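You operate a simulated robot arm through the tools that you are given. There is no shell and no other tool. Be economical: measure what you need, move in short steps, check, and stop when the job is done.

You run a simulated two-armed robot. Do the job below in one go: nothing can be reset, and whatever is moved stays where it is left.

## Task
Wind the crank music box, let it play and stop it again.
Fine: hold it while you wind to the green mark and work the slider: PLAY, STOP at the grey mark; then on the green tray.

It is judged by the outcome, as a careful person would: the job done as asked, and still so three seconds after it is handed in. It fails if anything else is knocked over, pushed out of place, dropped, spilled or broken.

## Robot
Two 7-joint arms with two-finger parallel grippers on one trunk, on a base that drives. Base frame: it is fixed to the floor where the robot stands at the start and does not move with it; the origin is under the middle of the robot, x ahead of it, y to its left, z up; the surface under the hand at the start is at about z = 820. Lengths are in mm, angles in rad, forces in N, time in s.
The left shoulder is at the start at [60, 143, 978], the right one opposite. With the tool pointing down near the work surface each hand reaches from about 320 to 740 mm from the robot's upright axis, wherever it stands, measured 20 degrees to its own side. Places, roughly: globe lamp switch [900, -500, 900]; inside of the green tray [600, -200, 800]; music box crank [600, 100, 900]; music box slider [600, 200, 900]; yellow shelf light button [400, 400, 800]. Payload 1.57 kg a hand.
The tool frame of a hand sits at the grasp point between the pads (the TCP): z along the fingers, y along the line on which they close. The tips reach 30 mm beyond it. Largest opening 110 mm; finger width 24, thickness 12; the body of the gripper, 48 by 112 mm, starts 78 mm behind the TCP.
Orientation is that of the tool frame in the base frame, as a unit quaternion [w, x, y, z]. With the fingers straight down and closing along the base's y, the tool's x points along the base's -x, its y along +y and its z along -z.

## Interface
- The arms move only by the tool send_rows. It takes "left_increments", "right_increments" or both (then of equal length, played together; a hand with none holds still); each is a list of rows, each an object (a shift or turn left out is 0, a gripper value left out holds the last) with "delta_pos": the shift along the tool's x, y, z in mm, a list of three; "dr": the turn, a rotation vector about the tool's x, y, z in rad, a list of three. In form: [{"delta_pos": [x, y, z], "dr": [wx, wy, wz]}, ...]. A call has 1 to 12 rows; each row shifts and turns the commanded pose from where the row before left it, along the tool's axes as they then stand. "left_gripper" and "right_gripper" are, for a hand that has rows, the gripper command, from -1 (fully open) to 1 (shut), values between in proportion, set as the call begins (left out, the last holds). A row lasts 0.2 s, in which the tool goes at most 50 mm and 0.15 rad; a call with a longer step from one row to the next is refused whole, and so is a gripper value outside its range. Where a pose cannot be reached the arm comes as near as it can. A force on the tool above 90 N (or 10 N above the force at the start of the call, whichever is more), or a blocked arm, ends the call early, and 0.2 s more pass. The fingers move at their own pace (about 45 mm/s each) and stop on an object; they squeeze with about 34 N. The grip force told is the motor's: it shows also when the fingers shut on nothing. Time passes only in rows, and 0.2 s behind the last, so rows that do not move let the fingers close. The reply holds the time, the measured pose of the TCP, the force on the tool along the base axes, the opening and the grip force, in the units named above and with some noise, with the torque about the TCP (base axes, N m) and any sound that the robot's microphone picked up, and new pictures: "views" is both (left out), scene, wrist or none (wrist: the cameras of the hands that moved).
- Cameras (640 x 400 px; columns grow to the right, rows downward): "scene" is now at [39.1, 15.5, 1577.9]; the picture's right is [0.21, -0.98, 0.00], its down [-0.81, -0.17, -0.57] and it looks along [0.55, 0.12, -0.82] (base axes); focal length 296 px, centre (320, 200). "left" rides on the left gripper at [70, -16, -141] in its tool frame; the picture's right is [0.23, 0.97, 0.00], its down [-0.86, 0.20, -0.48] and it looks along [-0.47, 0.11, 0.88] (tool axes); focal length 222 px, centre (320, 200). "right" rides on the right gripper at [70, 16, -141] in its tool frame; the picture's right is [-0.23, 0.97, 0.00], its down [-0.86, -0.20, -0.48] and it looks along [-0.47, -0.11, 0.88] (tool axes); focal length 222 px, centre (320, 200). There is no depth. A picture from a camera that has moved, and an enlarged one, comes with that camera's place and axes in the base frame and with its lens.
- raise_lower(by): slides the trunk up (or, below 0, down) by that many mm; the arms and the scene camera ride with it, the base frame stays. It gives what a move gives, with no picture.
- roll_base(legs): drives the robot by 1 to 6 legs, each [ahead, left, turn to the left] in mm, mm and rad, along the robot's own axes; the way and the turn of a leg run together, so that a leg with both is an arc; at most 1500 mm and 3.142 rad a leg. The arms and the cameras ride along, it lands a little off, and it stops where it bumps. It gives what a move gives, and a new picture of the scene camera.
- head_to(pan, tilt): turns the head with the scene camera to pan (to the left, within 1.501 rad either way) and tilt (down, from -0.506 to 1.204), counted from straight ahead of the robot. It gives what a move gives, and a new picture of the scene camera.
- enlarge(camera, box): a new picture of the part [left, top, right, bottom] of that camera's present view, enlarged. No time passes.
- sign_off(): hands the job in; it is judged then, once.

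Go step by step. Nothing tells you exact positions but the pictures and the camera data: compare them with the known pose of the tool, close in by small moves and look again before you grip or let go. The budget is 120 turns and 260 pictures, counting those below and the enlarged ones. Unless the task says otherwise, let go and move clear before handing in, and close with one line.

The tools are called after "Emit:" as a command line: name --argument value ..., lists and objects as JSON in quotes. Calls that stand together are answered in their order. send_rows: Moves the arms, as the interface text tells. Its arguments: {"type":"object","properties":{"left_increments":{"type":"array","items":{"type":"object","properties":{"delta_pos":{"type":"array","items":{"type":"number"}},"dr":{"type":"array","items":{"type":"number"}}}}},"left_gripper":{"type":"number"},"right_increments":{"type":"array","items":{"type":"object","properties":{"delta_pos":{"type":"array","items":{"type":"number"}},"dr":{"type":"array","items":{"type":"number"}}}}},"right_gripper":{"type":"number"},"views":{"type":"string","enum":["both","scene","wrist","none"]}},"required":[]} The other tools are called the same way: raise_lower (by) slides the trunk up or down; roll_base (legs) drives the base; head_to (pan, tilt) turns the head that bears the scene camera; enlarge (camera, box) takes an enlarged picture of a part of a camera's view; sign_off () hands the job in.

At the start:

```text
time_s: 0.0
left_tcp_pos: [408.4, 318.8, 1147.8]
left_tool_rot: [0.0, 0.0, 1.0, 0.0]
left_wrist_force: [0.3, 0.8, -0.2]
left_moment: [0.01, 0.04, 0.0]
left_gripper_width: 109.7
left_finger_force: 0.0
right_tcp_pos: [518.4, -163.4, 1149.5]
right_tool_rot: [0.001, 0.0, 1.0, 0.0]
right_wrist_force: [0.3, -1.4, 0.2]
right_moment: [0.02, -0.01, 0.0]
right_gripper_width: 110.1
right_finger_force: 0.1
trunk travel left (down, up): [-577.0, 13.0]
robot x, y, heading: [-0.3, -1.9, -0.001]
head pan, tilt: [0.209, 0.97]
```

scene: 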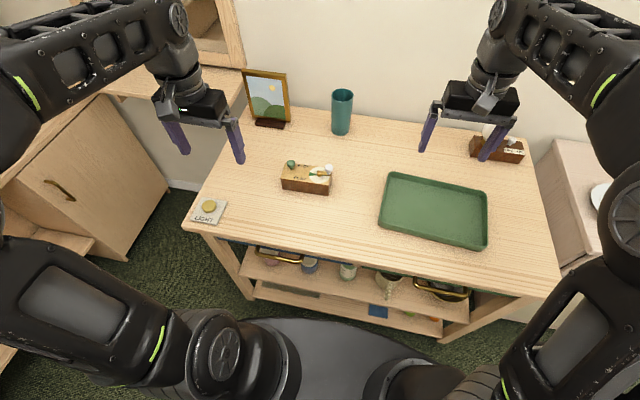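
right: 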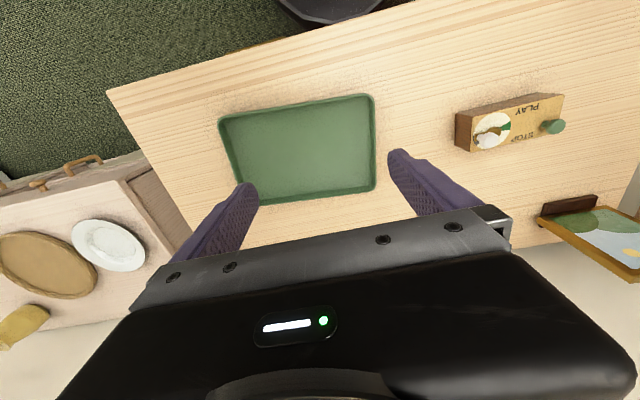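
left: 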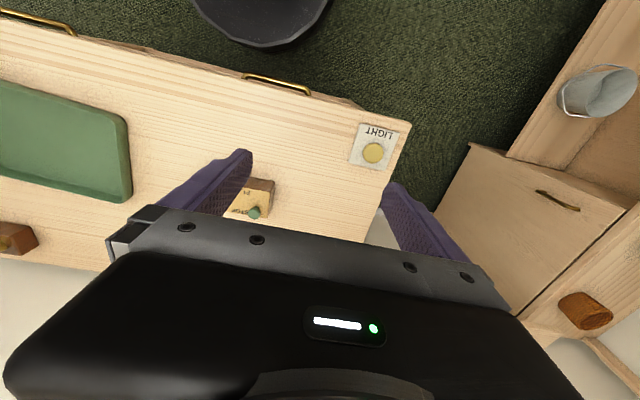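

I see the music box on the table, left of the green tray; I enlarge views to see its slider, crank and marks.

Emit:
enlarge --camera "scene" --box '[260, 140, 360, 210]'

Emit:
enlarge --camera "right" --box '[440, 70, 600, 170]'

```text
5.71 times, centred on (310, 175) of scene
camera zoom: at [39.1, 15.5, 1577.9], right [0.21, -0.98, 0.0], down [-0.81, -0.17, -0.57], along [0.55, 0.12, -0.82], focal length 1694 px, centre (377, 343)
```

zoom: 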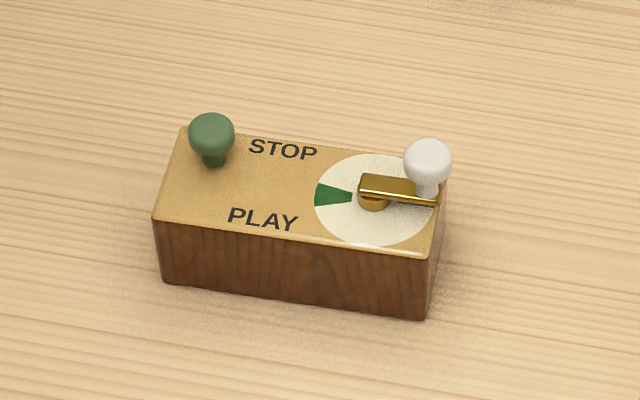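

```text
4.00 times, centred on (520, 120) of right
camera zoom: at [448.4, -147.4, 1289.2], right [0.23, 0.97, 0.0], down [0.85, -0.2, 0.48], along [0.47, -0.11, -0.88], focal length 888 px, centre (-480, 520)
```

zoom: 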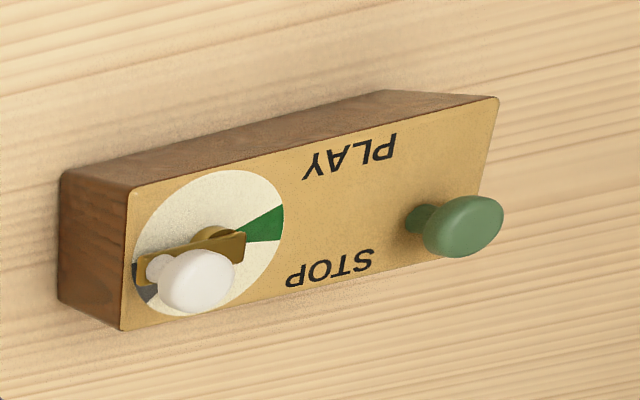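

The music box is at about x 565–630, y 104–252, its top at about z 879, with the slider at the left (STOP is the far side) and the crank at the right. I move the right hand closer for a better look at the dial.

Emit:
send_rows --right_increments '[{"delta_pos": [3, 35, 12]}, {"delta_pos": [3, 35, 12]}, {"delta_pos": [3, 35, 12]}, {"delta_pos": [3, 35, 12]}, {"delta_pos": [3, 35, 12]}, {"delta_pos": [3, 35, 12]}, {"delta_pos": [0, 35, 12]}]' --views "wrist"

```text
time_s: 1.6
left_tcp_pos: [409.6, 319.8, 1147.1]
left_tool_rot: [0.0, 0.0, 1.0, 0.0]
left_wrist_force: [1.2, 0.5, -0.2]
left_moment: [-0.05, 0.03, 0.03]
left_gripper_width: 110.0
left_finger_force: 0.0
right_tcp_pos: [502.3, 84.2, 1064.2]
right_tool_rot: [0.001, 0.001, 1.0, 0.0]
right_wrist_force: [0.1, 1.1, -0.4]
right_moment: [0.0, 0.02, -0.01]
right_gripper_width: 109.9
right_finger_force: 0.0
trunk travel left (down, up): [-577.0, 13.0]
robot x, y, heading: [-5.0, 2.1, -0.002]
head pan, tilt: [0.209, 0.97]
camera right: at [432.7, 99.6, 1204.8], right [0.23, 0.97, 0.0], down [0.85, -0.2, 0.48], along [0.47, -0.11, -0.88], focal length 222 px, centre (320, 200)
```

right: 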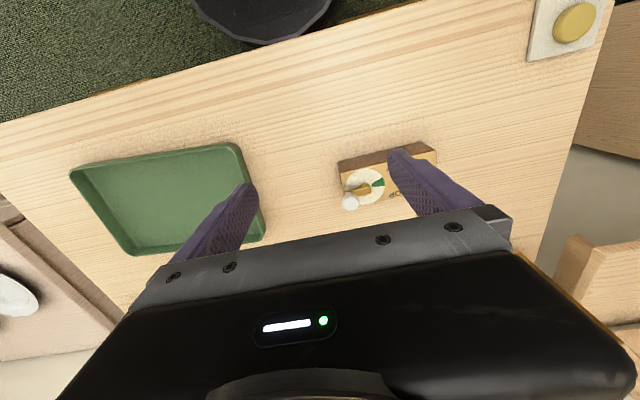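

Emit:
enlarge --camera "right" --box '[325, 135, 437, 215]'

```text
5.00 times, centred on (381, 175) of right
camera zoom: at [432.7, 99.6, 1204.8], right [0.23, 0.97, 0.0], down [0.85, -0.2, 0.48], along [0.47, -0.11, -0.88], focal length 1111 px, centre (15, 325)
```

zoom: 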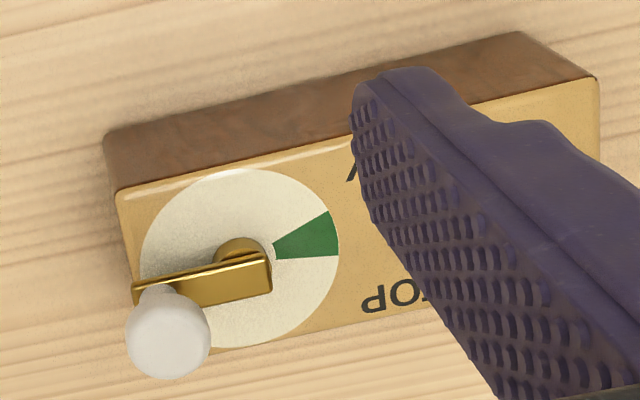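

The crank points right, and the green sector is on the left (towards the slider). The grey mark seems hidden under the knob, so I look from the far right side.

Emit:
send_rows --right_increments '[{"delta_pos": [-38, -13, 6]}, {"delta_pos": [-38, -13, 6]}, {"delta_pos": [-38, -13, 6]}, {"delta_pos": [-38, -13, 6]}, {"delta_pos": [-38, -13, 6]}, {"delta_pos": [0, 0, 0]}]' --views "wrist"

Emit:
enlarge --camera "right" --box '[300, 0, 460, 100]'

```text
time_s: 3.0
left_tcp_pos: [408.5, 318.9, 1148.8]
left_tool_rot: [0.0, 0.001, 1.0, 0.0]
left_wrist_force: [0.5, -0.7, 0.3]
left_moment: [0.01, -0.01, 0.01]
left_gripper_width: 110.0
left_finger_force: 0.0
right_tcp_pos: [592.9, 48.6, 1053.0]
right_tool_rot: [0.001, 0.0, 1.0, 0.0]
right_wrist_force: [0.2, 0.4, 0.9]
right_moment: [0.0, -0.01, 0.0]
right_gripper_width: 110.0
right_finger_force: 0.1
right hand out of reach, approached as far as the arm can: row 3, 4, 5
trunk travel left (down, up): [-577.0, 13.0]
robot x, y, heading: [-0.4, 2.7, -0.003]
head pan, tilt: [0.209, 0.97]
camera right: at [523.5, 64.2, 1192.7], right [0.23, 0.97, 0.0], down [0.85, -0.2, 0.48], along [0.47, -0.11, -0.88], focal length 222 px, centre (320, 200)
```

right: 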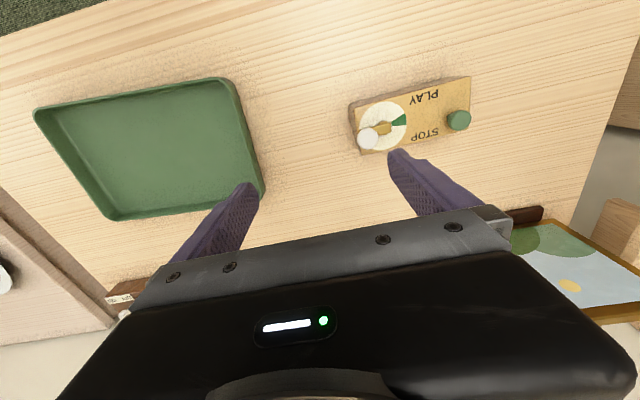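

```text
4.00 times, centred on (380, 50) of right
camera zoom: at [523.5, 64.2, 1192.7], right [0.23, 0.97, 0.0], down [0.85, -0.2, 0.48], along [0.47, -0.11, -0.88], focal length 888 px, centre (80, 800)
```

zoom: 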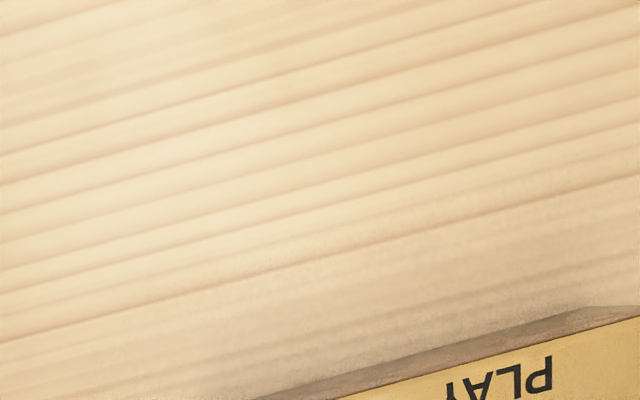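

Emit:
enlarge --camera "right" --box '[340, 70, 484, 160]'

```text
4.44 times, centred on (412, 115) of right
camera zoom: at [523.5, 64.2, 1192.7], right [0.23, 0.97, 0.0], down [0.85, -0.2, 0.48], along [0.47, -0.11, -0.88], focal length 987 px, centre (-89, 578)
```

zoom: 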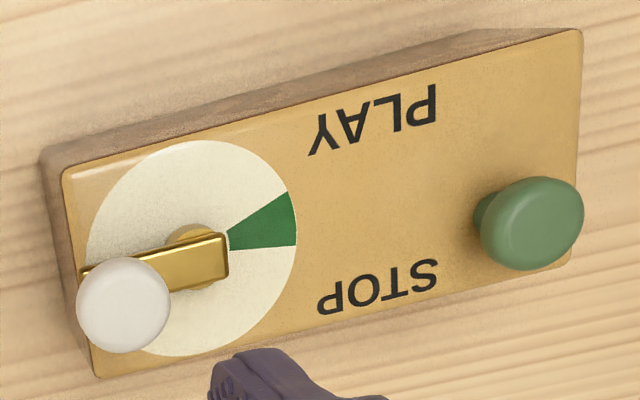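

The grey mark sits under the knob on the far side of the crank arm. I turn the left hand so that it can grip the box from its left end, and draw the right hand back.

Emit:
send_rows --left_increments '[{"dr": [0, 0, -0.15]}, {"dr": [0, 0, -0.15]}, {"dr": [0, 0, -0.15]}, {"dr": [0, 0, -0.15]}, {"dr": [0, 0, -0.15]}, {"dr": [0, 0, -0.15]}, {"dr": [0, 0, -0.15]}, {"dr": [0, 0, -0.15]}, {"dr": [0, 0, -0.15]}, {"dr": [0, 0, -0.15]}, {"dr": [0, 0, -0.071]}]' --right_increments '[{"delta_pos": [5, -20, 0]}, {"delta_pos": [5, -20, 0]}, {"delta_pos": [5, -20, 0]}, {"delta_pos": [5, -20, 0]}, {"delta_pos": [5, -20, 0]}, {"delta_pos": [5, -20, 0]}, {}, {}, {}, {}, {}]' --views "none"

Emit:
send_rows --left_increments '[{"dr": [0, 0.15, 0]}, {"dr": [0, 0.15, 0]}, {"dr": [0, 0.15, 0]}, {"dr": [0, 0.15, 0]}, {"dr": [0, 0.15, 0]}, {"dr": [0, 0.15, 0]}, {"dr": [0, 0.15, 0]}, {}]' --views "both"

```text
time_s: 5.4
left_tcp_pos: [408.2, 318.6, 1149.7]
left_tool_rot: [-0.002, 0.708, -0.706, 0.0]
left_wrist_force: [0.3, 0.2, -0.5]
left_moment: [-0.03, 0.01, -0.02]
left_gripper_width: 110.2
left_finger_force: 0.0
right_tcp_pos: [564.5, -72.7, 1050.4]
right_tool_rot: [0.001, 0.0, 1.0, 0.0]
right_wrist_force: [0.2, 0.5, -0.3]
right_moment: [0.0, 0.01, -0.03]
right_gripper_width: 109.9
right_finger_force: 0.0
trunk travel left (down, up): [-577.0, 13.0]
robot x, y, heading: [-0.2, -1.1, -0.002]
head pan, tilt: [0.209, 0.97]
```

```text
time_s: 7.2
left_tcp_pos: [443.8, 265.1, 1118.3]
left_tool_rot: [-0.233, -0.666, 0.668, -0.235]
left_wrist_force: [-0.2, 0.0, -0.8]
left_moment: [0.0, -0.03, 0.01]
left_gripper_width: 109.7
left_finger_force: 0.0
left hand out of reach, approached as far as the arm can: row 2, 3, 4, 5, 6, 7
right_tcp_pos: [564.5, -74.2, 1051.2]
right_tool_rot: [0.001, 0.0, 1.0, 0.0]
right_wrist_force: [0.4, -1.3, -0.6]
right_moment: [0.02, -0.02, 0.01]
right_gripper_width: 110.4
right_finger_force: 0.0
trunk travel left (down, up): [-577.0, 13.0]
robot x, y, heading: [-0.5, -1.5, -0.0]
head pan, tilt: [0.209, 0.97]
camera scene: at [37.7, 14.5, 1578.0], right [0.21, -0.98, 0.0], down [-0.81, -0.17, -0.57], along [0.55, 0.12, -0.82], focal length 296 px, centre (320, 200)
camera left: at [458.0, 298.3, 1271.3], right [-0.97, -0.18, 0.14], down [-0.2, 0.97, -0.16], along [-0.1, -0.19, -0.98], focal length 222 px, centre (320, 200)
```

scene: 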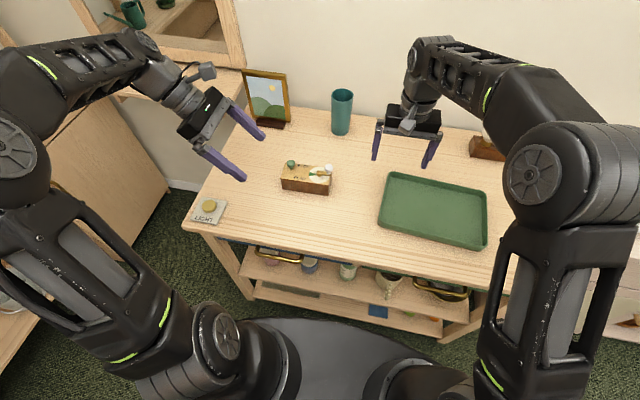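
left: 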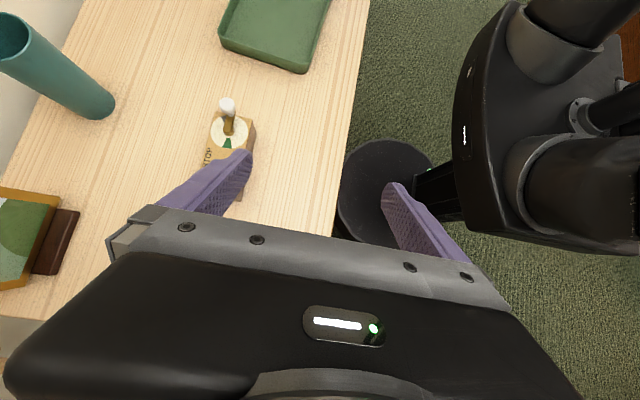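

The left hand tilted only partly before reaching a limit. I move it lower and towards the box end, then check how much more it can tilt.

Emit:
enlarge --camera "left" --box '[180, 85, 276, 145]'

Emit:
send_rows --left_increments '[{"delta_pos": [-23, -28, 10]}, {"delta_pos": [-23, -28, 10]}, {"delta_pos": [-23, -28, 10]}, {"delta_pos": [-23, -28, 10]}, {"delta_pos": [-23, -28, 10]}, {}]' --views "wrist"

```text
6.67 times, centred on (228, 115) of left
camera zoom: at [458.0, 298.3, 1271.3], right [-0.97, -0.18, 0.14], down [-0.2, 0.97, -0.16], along [-0.1, -0.19, -0.98], focal length 1481 px, centre (933, 767)
```

zoom: 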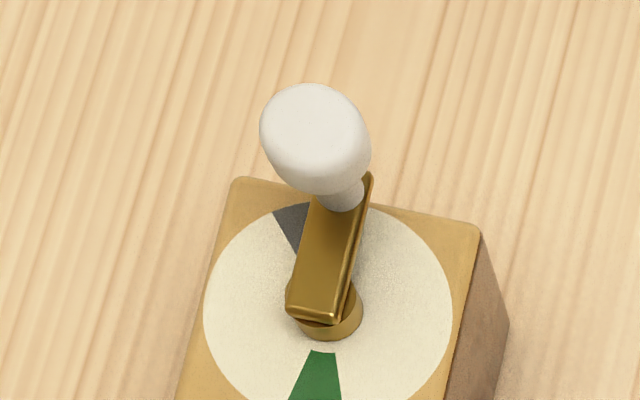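

```text
time_s: 8.6
left_tcp_pos: [554.2, 313.1, 1028.3]
left_tool_rot: [-0.233, -0.667, 0.667, -0.235]
left_wrist_force: [-0.7, 0.0, -0.3]
left_moment: [-0.01, -0.01, -0.02]
left_gripper_width: 109.9
left_finger_force: 0.1
left hand out of reach, approached as far as the arm can: row 5
right_tcp_pos: [564.4, -71.2, 1050.3]
right_tool_rot: [0.001, 0.0, 1.0, 0.0]
right_wrist_force: [0.5, 0.2, 1.4]
right_moment: [-0.05, -0.04, -0.01]
right_gripper_width: 110.0
right_finger_force: 0.1
trunk travel left (down, up): [-577.0, 13.0]
robot x, y, heading: [1.6, -2.0, -0.004]
head pan, tilt: [0.209, 0.97]
camera left: at [569.9, 345.8, 1181.8], right [-0.97, -0.18, 0.14], down [-0.2, 0.97, -0.16], along [-0.11, -0.19, -0.98], focal length 222 px, centre (320, 200)
```

left: 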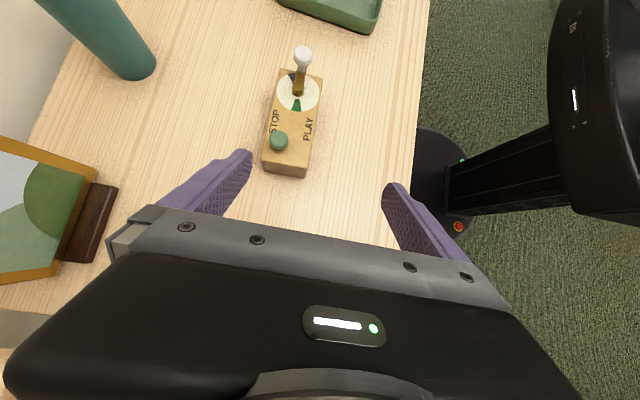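

The grey mark shows now, just counter-clockwise of the crank's rest position, so winding is most likely counter-clockwise. I measure the box's yaw and the slider place from this view.

Emit:
enlarge --camera "left" --box '[210, 40, 370, 180]'

```text
2.86 times, centred on (290, 110) of left
camera zoom: at [569.9, 345.8, 1181.8], right [-0.97, -0.18, 0.14], down [-0.2, 0.97, -0.16], along [-0.11, -0.19, -0.98], focal length 635 px, centre (406, 457)
```

zoom: 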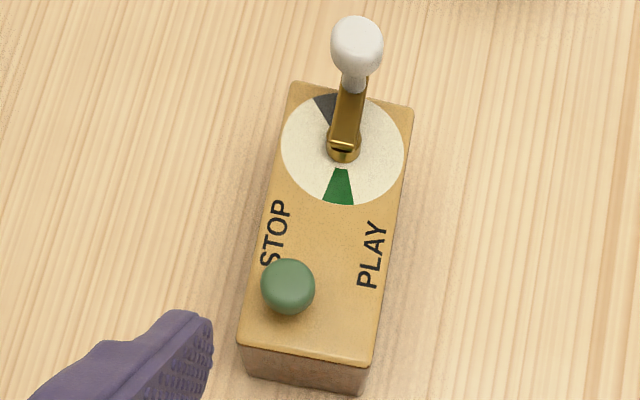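

Box measured: 63 × 146 mm, centre about (595, 173), turned about +0.04 rad. I bring the left hand to a standoff on the approach line at the box's left end.

Emit:
send_rows --left_increments '[{"delta_pos": [-12, -10, 26], "dr": [0.028, 0, -0.035]}, {"delta_pos": [-12, -10, 27]}, {"delta_pos": [-12, -10, 27]}, {"delta_pos": [-12, -9, 27]}, {}]' --views "both"

```text
time_s: 9.8
left_tcp_pos: [592.4, 284.2, 917.4]
left_tool_rot: [0.229, 0.681, -0.652, 0.241]
left_wrist_force: [-0.3, 0.1, -0.3]
left_moment: [0.02, 0.01, -0.02]
left_gripper_width: 110.0
left_finger_force: 0.0
right_tcp_pos: [563.8, -72.9, 1050.2]
right_tool_rot: [0.001, 0.0, 1.0, 0.001]
right_wrist_force: [-0.9, -0.4, -0.5]
right_moment: [-0.02, 0.0, 0.03]
right_gripper_width: 110.2
right_finger_force: 0.0
trunk travel left (down, up): [-577.0, 13.0]
robot x, y, heading: [2.6, -3.4, 0.002]
head pan, tilt: [0.209, 0.97]
camera scene: at [38.8, 15.6, 1577.9], right [0.21, -0.98, 0.0], down [-0.81, -0.17, -0.57], along [0.55, 0.12, -0.82], focal length 296 px, centre (320, 200)
camera left: at [607.8, 317.1, 1070.8], right [-0.97, -0.22, 0.14], down [-0.24, 0.96, -0.16], along [-0.1, -0.19, -0.98], focal length 222 px, centre (320, 200)
```

scene: 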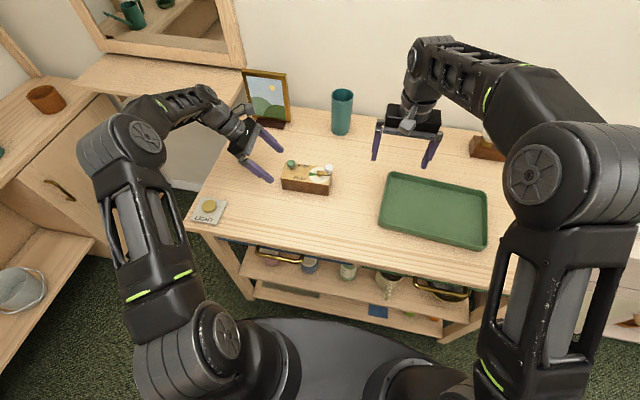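
left: 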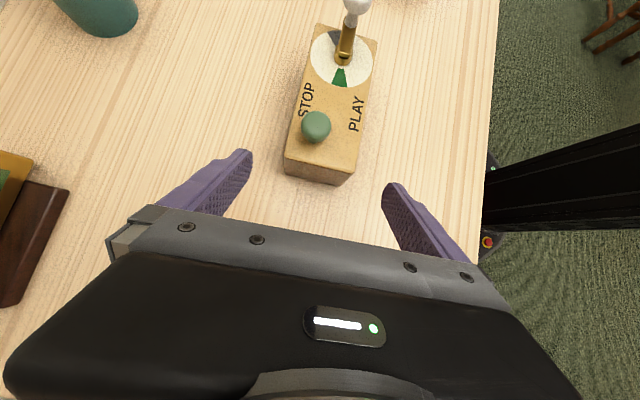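

The hand lines up with the box end. I advance along the fingers.

Emit:
send_rows --left_increments '[{"delta_pos": [0, 0, 20]}, {"delta_pos": [0, 0, 20]}, {"delta_pos": [0, 0, 20]}, {"delta_pos": [0, 0, 14]}, {}]' --views "both"

```text
time_s: 11.0
left_tcp_pos: [595.7, 236.2, 858.6]
left_tool_rot: [0.228, 0.682, -0.652, 0.24]
left_wrist_force: [0.8, 0.2, -0.5]
left_moment: [0.07, 0.01, -0.01]
left_gripper_width: 110.2
left_finger_force: 0.1
right_tcp_pos: [565.1, -73.0, 1051.3]
right_tool_rot: [0.001, 0.0, 1.0, 0.0]
right_wrist_force: [0.5, 0.1, 0.1]
right_moment: [0.01, -0.03, 0.02]
right_gripper_width: 109.9
right_finger_force: 0.1
trunk travel left (down, up): [-577.0, 13.0]
robot x, y, heading: [0.1, -4.7, -0.001]
head pan, tilt: [0.209, 0.97]
camera scene: at [39.1, 15.6, 1577.9], right [0.21, -0.98, 0.0], down [-0.81, -0.17, -0.57], along [0.55, 0.12, -0.82], focal length 296 px, centre (320, 200)
camera left: at [610.0, 270.2, 1013.2], right [-0.97, -0.22, 0.14], down [-0.24, 0.96, -0.16], along [-0.1, -0.19, -0.98], focal length 222 px, centre (320, 200)
```

scene: 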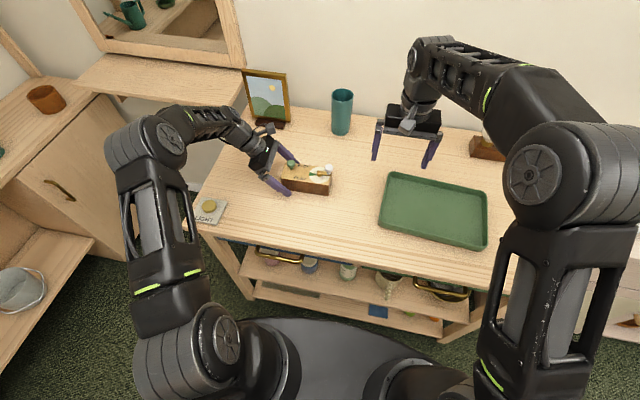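
left: 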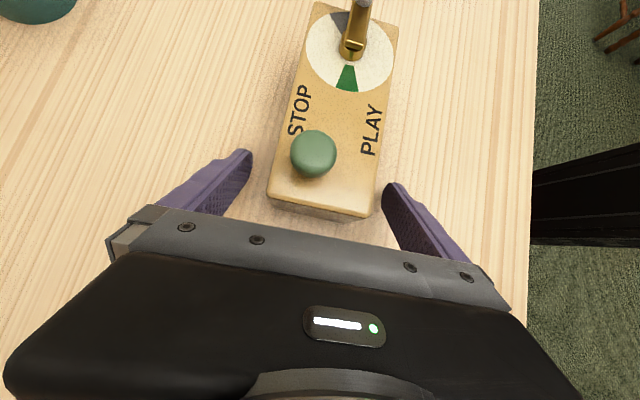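

Fingers straddle the box end. I close the left gripper.

Emit:
send_rows --left_increments '[{}, {}, {}, {}, {}, {}]' --left_gripper 1 --views "wrist"

```text
time_s: 12.4
left_tcp_pos: [594.6, 237.2, 859.8]
left_tool_rot: [0.229, 0.682, -0.652, 0.24]
left_wrist_force: [-0.1, 0.9, 2.3]
left_moment: [-0.05, 0.15, -0.17]
left_gripper_width: 67.9
left_finger_force: 34.2
right_tcp_pos: [564.9, -73.6, 1050.6]
right_tool_rot: [0.001, 0.001, 1.0, 0.0]
right_wrist_force: [0.0, -0.8, 0.6]
right_moment: [0.02, -0.02, 0.01]
right_gripper_width: 110.0
right_finger_force: 0.1
trunk travel left (down, up): [-577.0, 13.0]
robot x, y, heading: [4.4, 0.5, 0.0]
head pan, tilt: [0.209, 0.97]
camera left: at [610.0, 270.4, 1013.5], right [-0.97, -0.22, 0.14], down [-0.24, 0.96, -0.16], along [-0.1, -0.19, -0.98], focal length 222 px, centre (320, 200)
```

left: 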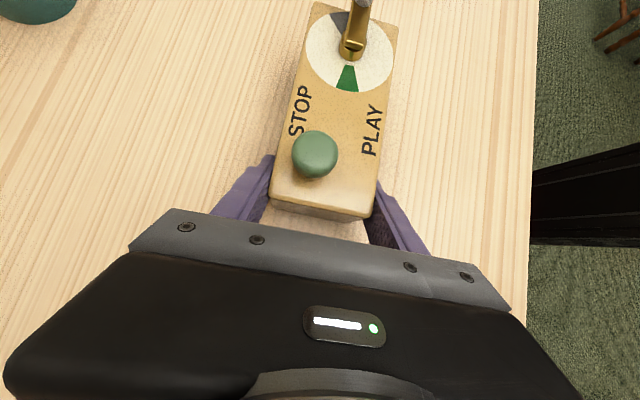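

The box is gripped (68 mm) and hardly moved. Now I turn and tilt the right hand to reach the crank knob, which is at about (600, 106, 914).

Emit:
send_rows --right_increments '[{"dr": [0, 0, -0.12]}, {"dr": [0, 0, -0.12]}, {"dr": [0, 0, -0.12]}, {"dr": [0, 0, -0.12]}, {"dr": [0, -0.125, 0]}, {"dr": [0, -0.125, 0]}, {"dr": [0, -0.125, 0]}, {"dr": [0, -0.125, 0]}, {}]' --right_gripper -0.1 --views "none"

```text
time_s: 14.4
left_tcp_pos: [595.9, 236.5, 859.2]
left_tool_rot: [0.228, 0.681, -0.653, 0.24]
left_wrist_force: [-1.2, 1.4, 0.5]
left_moment: [-0.28, 0.16, -0.12]
left_gripper_width: 68.0
left_finger_force: 34.3
right_tcp_pos: [565.5, -71.1, 1053.2]
right_tool_rot: [0.242, -0.231, 0.941, 0.059]
right_wrist_force: [-0.1, 0.9, 0.4]
right_moment: [0.01, -0.02, 0.02]
right_gripper_width: 60.5
right_finger_force: 0.1
trunk travel left (down, up): [-577.0, 13.0]
robot x, y, heading: [4.8, 3.0, -0.0]
head pan, tilt: [0.209, 0.97]
```

Emit:
send_rows --right_increments '[{"delta_pos": [-8, 35, 24.5]}, {"delta_pos": [-8, 35, 24.5]}, {"delta_pos": [-8, 35, 24.5]}, {"delta_pos": [-8, 35, 24.5]}, {}]' --views "both"

```text
time_s: 15.6
left_tcp_pos: [595.8, 236.1, 858.1]
left_tool_rot: [0.228, 0.681, -0.653, 0.24]
left_wrist_force: [-1.0, -1.0, 2.8]
left_moment: [0.0, 0.26, -0.09]
left_gripper_width: 67.7
left_finger_force: 34.2
right_tcp_pos: [569.9, 89.1, 978.7]
right_tool_rot: [0.241, -0.23, 0.941, 0.058]
right_wrist_force: [-0.8, 0.5, 0.5]
right_moment: [-0.01, 0.01, -0.01]
right_gripper_width: 60.4
right_finger_force: 0.1
trunk travel left (down, up): [-577.0, 13.0]
robot x, y, heading: [-2.4, 0.3, 0.001]
head pan, tilt: [0.209, 0.97]
camera scene: at [39.0, 15.5, 1577.9], right [0.21, -0.98, 0.0], down [-0.81, -0.17, -0.57], along [0.55, 0.12, -0.82], focal length 296 px, centre (320, 200)
camera right: at [448.5, 42.1, 1068.5], right [-0.27, 0.96, 0.11], down [0.55, 0.06, 0.83], along [0.79, 0.29, -0.55], focal length 222 px, centre (320, 200)
```

scene: 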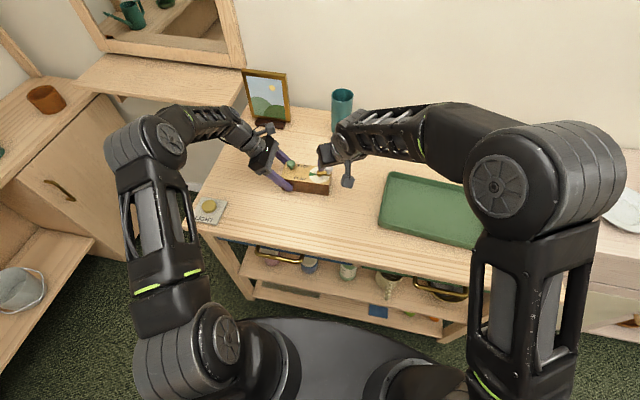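
right: 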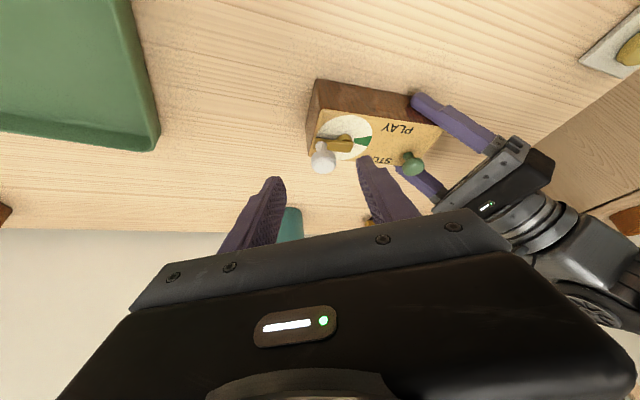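

Knob confirmed at about (599, 105, 914). I advance most of the way and check.

Emit:
send_rows --right_increments '[{"delta_pos": [0.3, 0.3, 15]}, {"delta_pos": [0.3, 0.3, 15]}, {"delta_pos": [0.3, 0.3, 13]}, {}]' --views "wrist"

Emit:
enlarge --camera "left" --box '[260, 0, 460, 125]'

Emit:
enlarge --camera "scene" --box '[280, 130, 376, 190]'

```text
time_s: 16.6
left_tcp_pos: [595.9, 235.7, 859.9]
left_tool_rot: [0.228, 0.681, -0.653, 0.24]
left_wrist_force: [-0.3, -0.1, 2.3]
left_moment: [-0.15, 0.13, -0.03]
left_gripper_width: 67.8
left_finger_force: 33.7
right_tcp_pos: [586.3, 95.8, 942.0]
right_tool_rot: [0.241, -0.23, 0.941, 0.059]
right_wrist_force: [-0.1, 0.4, 0.6]
right_moment: [-0.01, 0.01, -0.02]
right_gripper_width: 60.7
right_finger_force: 0.0
trunk travel left (down, up): [-577.0, 13.0]
robot x, y, heading: [-0.7, 0.6, 0.001]
head pan, tilt: [0.209, 0.97]
camera right: at [464.6, 50.0, 1031.5], right [-0.27, 0.96, 0.11], down [0.55, 0.06, 0.83], along [0.79, 0.29, -0.55], focal length 222 px, centre (320, 200)
```

right: 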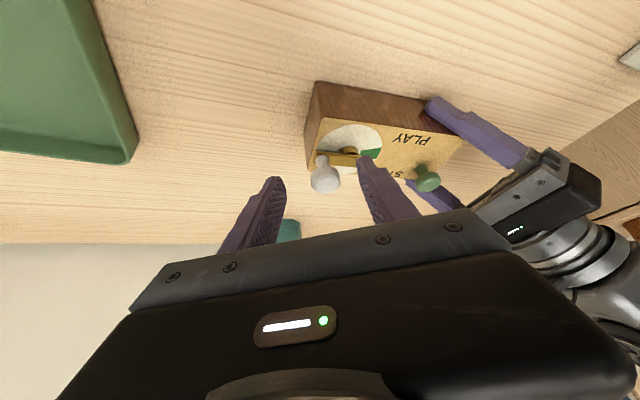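

```text
3.20 times, centred on (360, 62) of left
camera zoom: at [610.0, 270.3, 1013.5], right [-0.97, -0.22, 0.14], down [-0.24, 0.96, -0.16], along [-0.1, -0.19, -0.98], focal length 711 px, centre (192, 640)
```

zoom: 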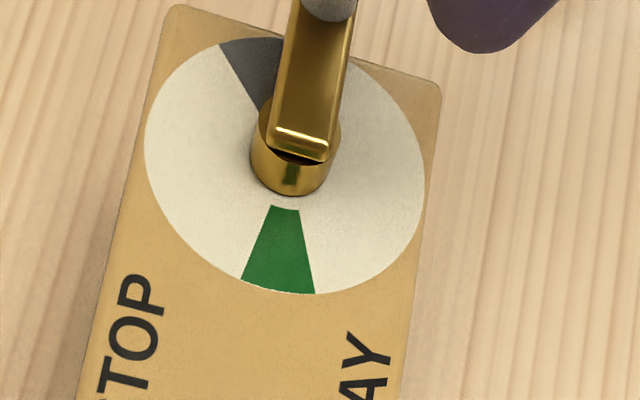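

```text
6.67 times, centred on (328, 160) of scene
camera zoom: at [39.1, 15.6, 1577.9], right [0.21, -0.98, 0.0], down [-0.81, -0.17, -0.57], along [0.55, 0.12, -0.82], focal length 1976 px, centre (267, 467)
```

zoom: 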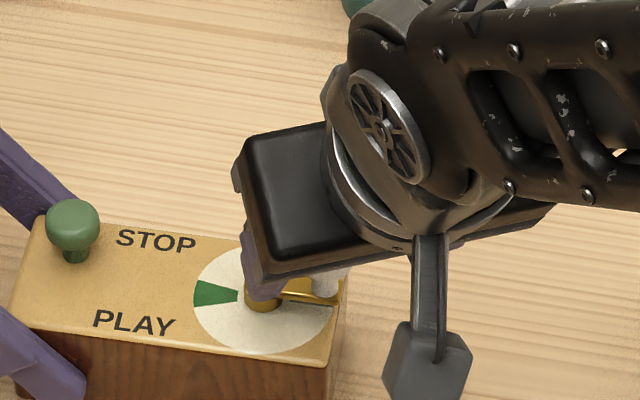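

The knob is centred between the tips. I go 11 mm further and close on it.

Emit:
send_rows --right_increments '[{"delta_pos": [0, 1, 6]}, {"delta_pos": [0, 0, 5]}, {}]' --views "none"

Emit:
send_rows --right_increments '[{}, {}, {}, {}]' --right_gripper 1 --views "wrist"

```text
time_s: 17.4
left_tcp_pos: [595.4, 236.0, 860.1]
left_tool_rot: [0.228, 0.682, -0.652, 0.24]
left_wrist_force: [0.0, 0.5, 1.2]
left_moment: [-0.08, 0.18, -0.12]
left_gripper_width: 67.7
left_finger_force: 34.4
right_tcp_pos: [588.9, 100.0, 934.2]
right_tool_rot: [0.24, -0.23, 0.941, 0.059]
right_wrist_force: [0.2, -0.2, -0.7]
right_moment: [-0.04, 0.02, -0.01]
right_gripper_width: 60.3
right_finger_force: 0.1
trunk travel left (down, up): [-577.0, 13.0]
robot x, y, heading: [0.4, 1.2, 0.002]
head pan, tilt: [0.209, 0.97]
```

```text
time_s: 18.4
left_tcp_pos: [596.1, 237.5, 859.8]
left_tool_rot: [0.228, 0.681, -0.653, 0.241]
left_wrist_force: [1.7, -3.2, 1.2]
left_moment: [0.61, 0.29, 0.19]
left_gripper_width: 67.8
left_finger_force: 34.2
right_tcp_pos: [589.3, 102.1, 931.8]
right_tool_rot: [0.241, -0.231, 0.941, 0.059]
right_wrist_force: [-2.0, 4.4, -1.0]
right_moment: [0.09, 0.04, 0.15]
right_gripper_width: 23.6
right_finger_force: 30.3
trunk travel left (down, up): [-577.0, 13.0]
robot x, y, heading: [1.6, 1.1, 0.001]
head pan, tilt: [0.209, 0.97]
camera right: at [468.2, 55.2, 1022.7], right [-0.27, 0.96, 0.11], down [0.55, 0.06, 0.83], along [0.79, 0.29, -0.55], focal length 222 px, centre (320, 200)
```

right: 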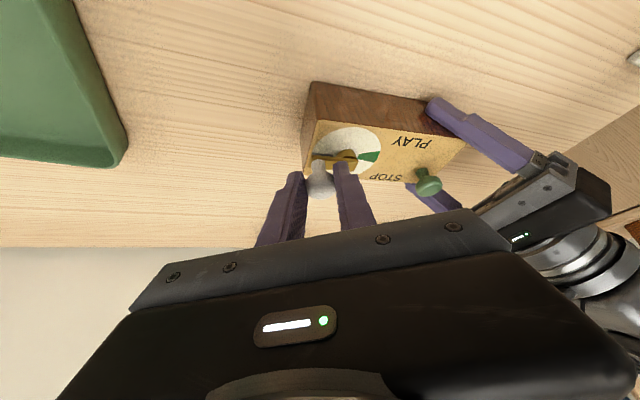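

The knob is held (24 mm). I try 15° counter-clockwise and read the forces.

Emit:
send_rows --right_increments '[{"delta_pos": [-3, -1.4, 1.65]}, {"delta_pos": [-3, -1.1, 1.65]}, {}]' --views "wrist"

Emit:
enlarge --camera "left" --box '[260, 0, 460, 125]'

```text
time_s: 19.2
left_tcp_pos: [596.4, 237.2, 859.7]
left_tool_rot: [0.227, 0.682, -0.652, 0.241]
left_wrist_force: [13.7, -3.8, -0.2]
left_moment: [0.66, 0.64, 1.29]
left_gripper_width: 67.7
left_finger_force: 33.9
right_tcp_pos: [595.6, 102.3, 934.1]
right_tool_rot: [0.24, -0.232, 0.941, 0.059]
right_wrist_force: [-13.1, 6.2, 2.7]
right_moment: [0.02, 0.43, 0.42]
right_gripper_width: 23.3
right_finger_force: 33.8
trunk travel left (down, up): [-577.0, 13.0]
robot x, y, heading: [2.0, 0.8, 0.001]
head pan, tilt: [0.209, 0.97]
camera right: at [474.8, 56.3, 1022.8], right [-0.27, 0.96, 0.11], down [0.55, 0.06, 0.83], along [0.79, 0.29, -0.55], focal length 222 px, centre (320, 200)
```

right: 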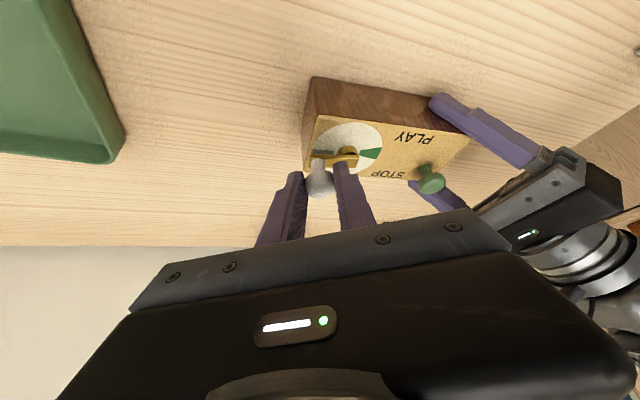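

```text
3.20 times, centred on (360, 62) of left
camera zoom: at [610.5, 270.5, 1013.7], right [-0.97, -0.22, 0.14], down [-0.24, 0.96, -0.16], along [-0.1, -0.19, -0.98], focal length 711 px, centre (192, 640)
```

zoom: 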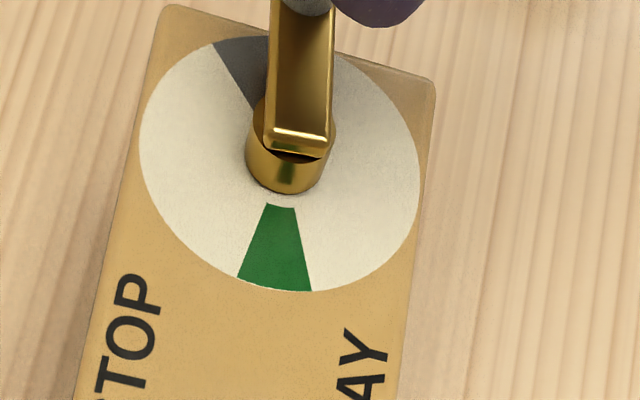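

The crank followed about 8° with about 13 N of resistance. I carry on with another 15° and watch the force.

Emit:
send_rows --right_increments '[{"delta_pos": [-3.2, -0.6, 1.75]}, {"delta_pos": [-3.2, 0, 1.75]}, {}]' --views "none"

Emit:
enlarge --camera "left" --box '[260, 0, 460, 125]'

```text
time_s: 20.0
left_tcp_pos: [596.6, 236.3, 859.8]
left_tool_rot: [0.228, 0.681, -0.654, 0.24]
left_wrist_force: [14.6, -6.2, -0.1]
left_moment: [0.35, 0.32, 1.46]
left_gripper_width: 67.9
left_finger_force: 34.1
right_tcp_pos: [603.9, 105.3, 933.5]
right_tool_rot: [0.241, -0.23, 0.941, 0.059]
right_wrist_force: [-12.9, 6.2, 3.6]
right_moment: [0.05, 0.41, 0.39]
right_gripper_width: 23.6
right_finger_force: 33.6
trunk travel left (down, up): [-577.0, 13.0]
robot x, y, heading: [0.7, -1.7, 0.005]
head pan, tilt: [0.209, 0.97]
```

```text
3.20 times, centred on (360, 62) of left
camera zoom: at [610.3, 270.1, 1013.9], right [-0.97, -0.22, 0.14], down [-0.24, 0.96, -0.16], along [-0.1, -0.19, -0.98], focal length 711 px, centre (192, 640)
```

zoom: 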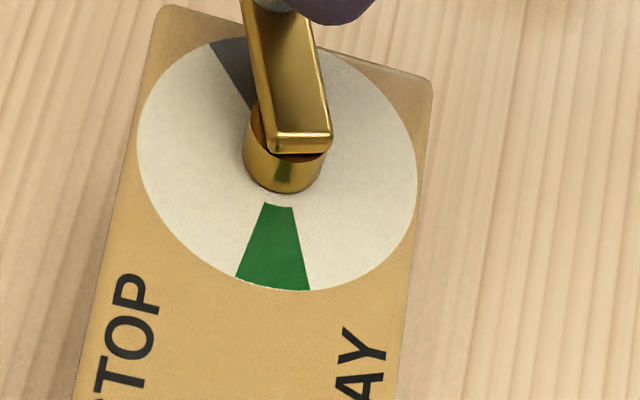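

The crank is turning counter-clockwise at a steady force, so that is the winding direction. I continue along the circle.

Emit:
send_rows --right_increments '[{"delta_pos": [-3.2, 0.3, 1.75]}, {"delta_pos": [-3.1, 0.95, 1.72]}, {"delta_pos": [-3.0, 1.3, 1.65]}, {"delta_pos": [-2.8, 1.8, 1.54]}, {"delta_pos": [-2.6, 2.15, 1.43]}, {"delta_pos": [-2.3, 2.55, 1.28]}, {"delta_pos": [-2.0, 2.85, 1.1]}, {"delta_pos": [-1.7, 3.15, 0.93]}, {}]' --views "none"

Emit:
enlarge --camera "left" --box '[220, 0, 420, 125]'

```text
time_s: 22.0
left_tcp_pos: [593.6, 237.6, 859.2]
left_tool_rot: [0.228, 0.68, -0.654, 0.238]
left_wrist_force: [-16.2, 23.5, 11.5]
left_moment: [0.15, -0.26, -1.86]
left_gripper_width: 68.4
left_finger_force: 34.3
right_tcp_pos: [619.0, 124.3, 934.1]
right_tool_rot: [0.243, -0.229, 0.941, 0.056]
right_wrist_force: [20.0, -23.9, 8.0]
right_moment: [-0.58, -0.34, 0.25]
right_gripper_width: 23.7
right_finger_force: 33.9
trunk travel left (down, up): [-577.0, 13.0]
robot x, y, heading: [-1.7, -1.5, -0.0]
head pan, tilt: [0.209, 0.97]
```

```text
3.20 times, centred on (320, 62) of left
camera zoom: at [608.2, 270.9, 1013.5], right [-0.97, -0.22, 0.14], down [-0.24, 0.96, -0.16], along [-0.1, -0.19, -0.98], focal length 711 px, centre (320, 640)
```

zoom: 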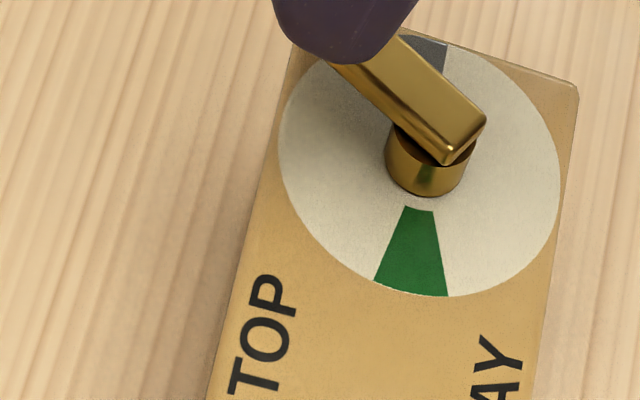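

Force is rising radially, so my circle is a bit off. I look before going on.

Emit:
send_rows --right_increments '[{}]' --views "wrist"

Emit:
enlarge --camera "right" --box '[240, 80, 480, 230]'

```text
time_s: 22.4
left_tcp_pos: [593.1, 237.9, 859.0]
left_tool_rot: [0.228, 0.681, -0.654, 0.238]
left_wrist_force: [-20.6, 24.1, 11.2]
left_moment: [0.15, 0.11, -2.01]
left_gripper_width: 68.0
left_finger_force: 33.9
right_tcp_pos: [619.1, 125.4, 933.1]
right_tool_rot: [0.243, -0.229, 0.941, 0.056]
right_wrist_force: [20.8, -23.6, 8.0]
right_moment: [-0.41, -0.63, 0.22]
right_gripper_width: 23.5
right_finger_force: 34.3
trunk travel left (down, up): [-577.0, 13.0]
robot x, y, heading: [-0.8, 1.8, -0.003]
head pan, tilt: [0.209, 0.97]
camera right: at [497.2, 79.6, 1023.2], right [-0.27, 0.96, 0.1], down [0.55, 0.06, 0.83], along [0.79, 0.28, -0.54], focal length 222 px, centre (320, 200)
```

right: 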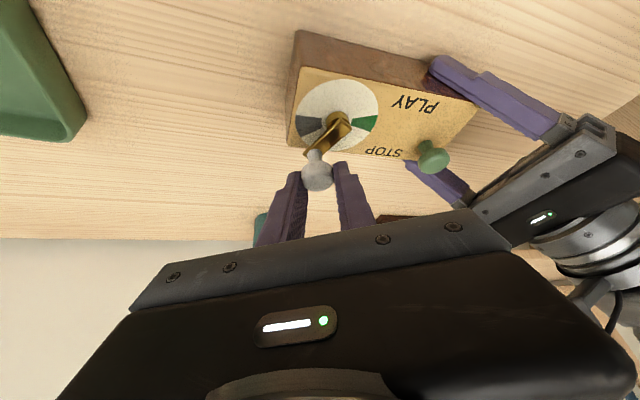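

```text
2.67 times, centred on (360, 155) of right
camera zoom: at [497.2, 79.6, 1023.2], right [-0.27, 0.96, 0.1], down [0.55, 0.06, 0.83], along [0.79, 0.28, -0.54], focal length 592 px, centre (213, 320)
```

zoom: 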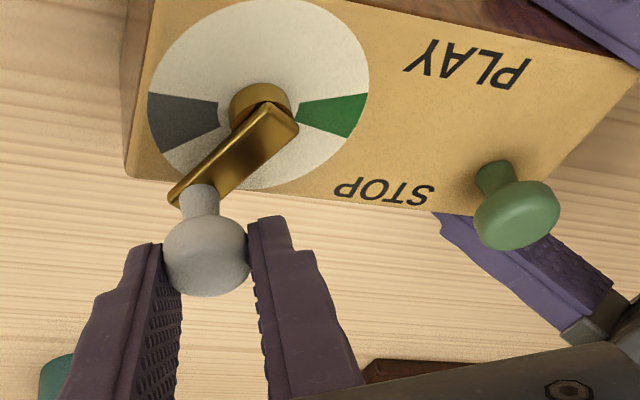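

Emit:
send_rows --right_increments '[{"delta_pos": [-1.9, -2.3, 1.06]}, {}]' --views "none"

Emit:
enlarge --camera "left" --box '[220, 0, 420, 125]'

```text
time_s: 23.0
left_tcp_pos: [594.4, 235.3, 859.1]
left_tool_rot: [0.228, 0.681, -0.654, 0.238]
left_wrist_force: [-19.0, 20.4, 8.7]
left_moment: [0.63, 0.57, -1.51]
left_gripper_width: 68.2
left_finger_force: 33.6
right_tcp_pos: [620.1, 125.9, 933.8]
right_tool_rot: [0.242, -0.23, 0.941, 0.057]
right_wrist_force: [14.8, -18.6, 9.4]
right_moment: [-0.26, -0.53, 0.19]
right_gripper_width: 23.7
right_finger_force: 34.2
trunk travel left (down, up): [-577.0, 13.0]
robot x, y, heading: [-0.9, -3.9, -0.002]
head pan, tilt: [0.209, 0.97]
```

```text
3.20 times, centred on (320, 62) of left
camera zoom: at [608.0, 270.4, 1013.5], right [-0.97, -0.22, 0.14], down [-0.24, 0.96, -0.16], along [-0.1, -0.19, -0.98], focal length 711 px, centre (320, 640)
```

zoom: 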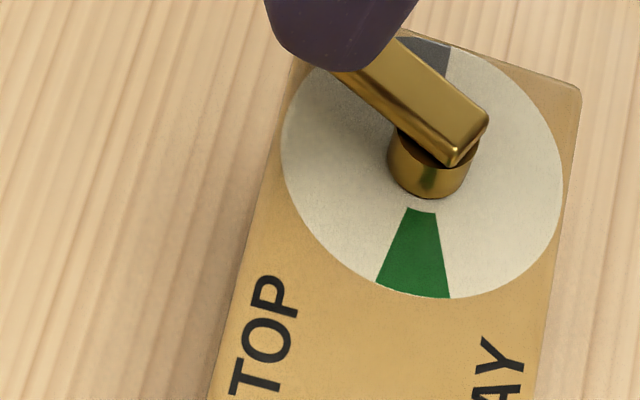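

Emit:
send_rows --right_increments '[{"delta_pos": [-5.7, 1.8, 1.4]}, {"delta_pos": [-4.3, 3.1, 2.4]}, {"delta_pos": [-3.0, 4.3, 1.6]}, {}]' --views "none"

Emit:
enlarge --camera "left" --box '[220, 0, 420, 125]'

```text
time_s: 24.0
left_tcp_pos: [595.4, 234.5, 860.2]
left_tool_rot: [0.23, 0.679, -0.655, 0.24]
left_wrist_force: [-20.3, 8.6, 5.0]
left_moment: [-0.09, -0.52, -1.93]
left_gripper_width: 68.0
left_finger_force: 33.9
right_tcp_pos: [628.8, 141.6, 934.9]
right_tool_rot: [0.242, -0.23, 0.941, 0.06]
right_wrist_force: [19.3, -5.9, -0.2]
right_moment: [-0.04, -0.65, 0.27]
right_gripper_width: 22.9
right_finger_force: 34.2
trunk travel left (down, up): [-577.0, 13.0]
robot x, y, heading: [1.4, 4.1, -0.004]
head pan, tilt: [0.209, 0.97]
```

```text
3.20 times, centred on (320, 62) of left
camera zoom: at [609.5, 268.8, 1013.5], right [-0.97, -0.21, 0.14], down [-0.24, 0.96, -0.16], along [-0.1, -0.19, -0.98], focal length 711 px, centre (320, 640)
```

zoom: 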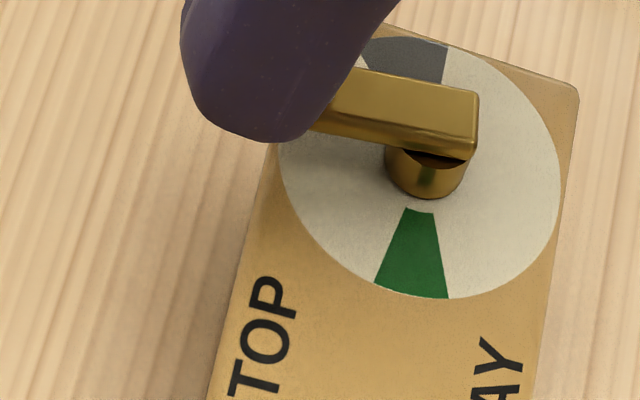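

Emit:
enlarge --camera "right" --box '[220, 60, 460, 210]'

Emit:
enlarge --camera "scene" --box '[270, 120, 366, 200]'

```text
2.67 times, centred on (340, 135) of right
camera zoom: at [507.8, 96.3, 1023.9], right [-0.27, 0.96, 0.11], down [0.55, 0.06, 0.83], along [0.79, 0.29, -0.54], focal length 592 px, centre (267, 373)
```

zoom: 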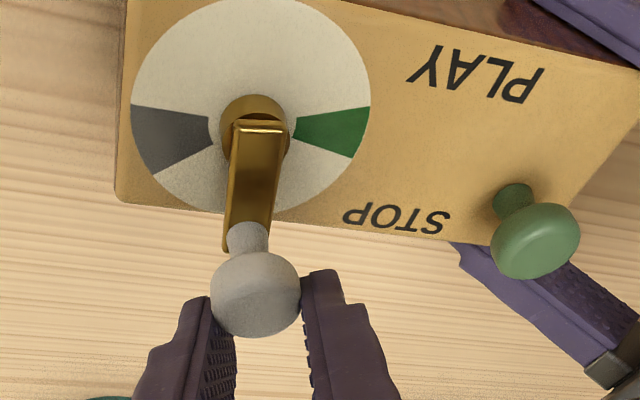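

```text
5.00 times, centred on (318, 160) of scene
camera zoom: at [38.7, 15.7, 1577.8], right [0.21, -0.98, 0.0], down [-0.81, -0.17, -0.57], along [0.55, 0.12, -0.82], focal length 1482 px, centre (330, 400)
```

zoom: 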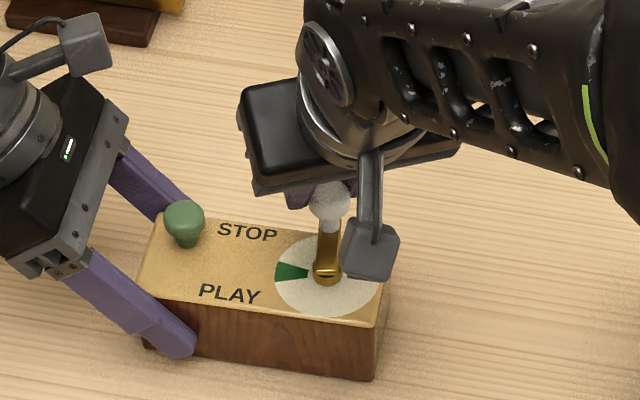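

The knob has slid to the edge of the pads and is being squeezed out. I open a little, see whether the crank stays, and re-centre.

Emit:
send_rows --right_increments '[{}, {}]' --right_gripper 0.1 --views "wrist"

Emit:
enlarge --camera "left" --box '[220, 0, 420, 125]'

Emit:
enlarge --camera "right" --box '[220, 60, 460, 210]'

```text
time_s: 24.6
left_tcp_pos: [597.3, 235.6, 859.7]
left_tool_rot: [0.229, 0.681, -0.652, 0.241]
left_wrist_force: [1.5, -0.6, 0.0]
left_moment: [0.19, 0.08, 0.03]
left_gripper_width: 68.2
left_finger_force: 33.7
right_tcp_pos: [628.1, 142.0, 933.6]
right_tool_rot: [0.24, -0.231, 0.941, 0.058]
right_wrist_force: [0.5, -0.4, -0.1]
right_moment: [0.01, 0.02, -0.01]
right_gripper_width: 49.4
right_finger_force: 0.0
trunk travel left (down, up): [-577.0, 13.0]
robot x, y, heading: [0.4, 1.0, -0.003]
head pan, tilt: [0.209, 0.97]
camera right: at [507.3, 96.4, 1023.2], right [-0.27, 0.96, 0.11], down [0.55, 0.06, 0.83], along [0.79, 0.29, -0.55], focal length 222 px, centre (320, 200)
```

right: 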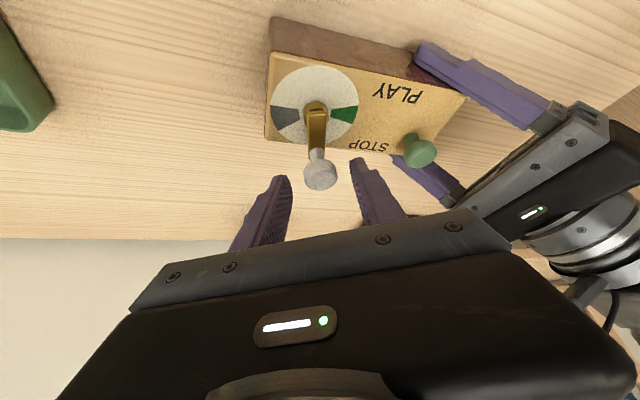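

```text
3.20 times, centred on (320, 62) of left
camera zoom: at [610.8, 269.7, 1013.6], right [-0.97, -0.22, 0.14], down [-0.24, 0.96, -0.16], along [-0.1, -0.19, -0.98], focal length 711 px, centre (320, 640)
```

zoom: 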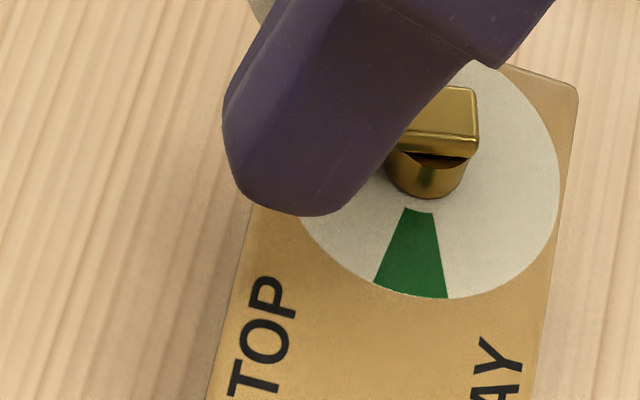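

```text
2.67 times, centred on (340, 135) of right
camera zoom: at [507.3, 96.4, 1023.2], right [-0.27, 0.96, 0.11], down [0.55, 0.06, 0.83], along [0.79, 0.29, -0.55], focal length 592 px, centre (267, 373)
```

zoom: 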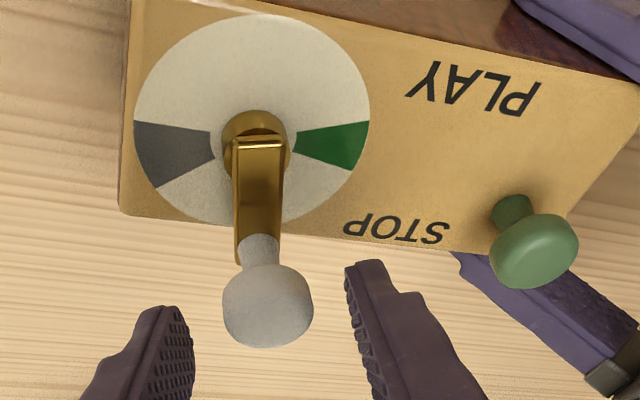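

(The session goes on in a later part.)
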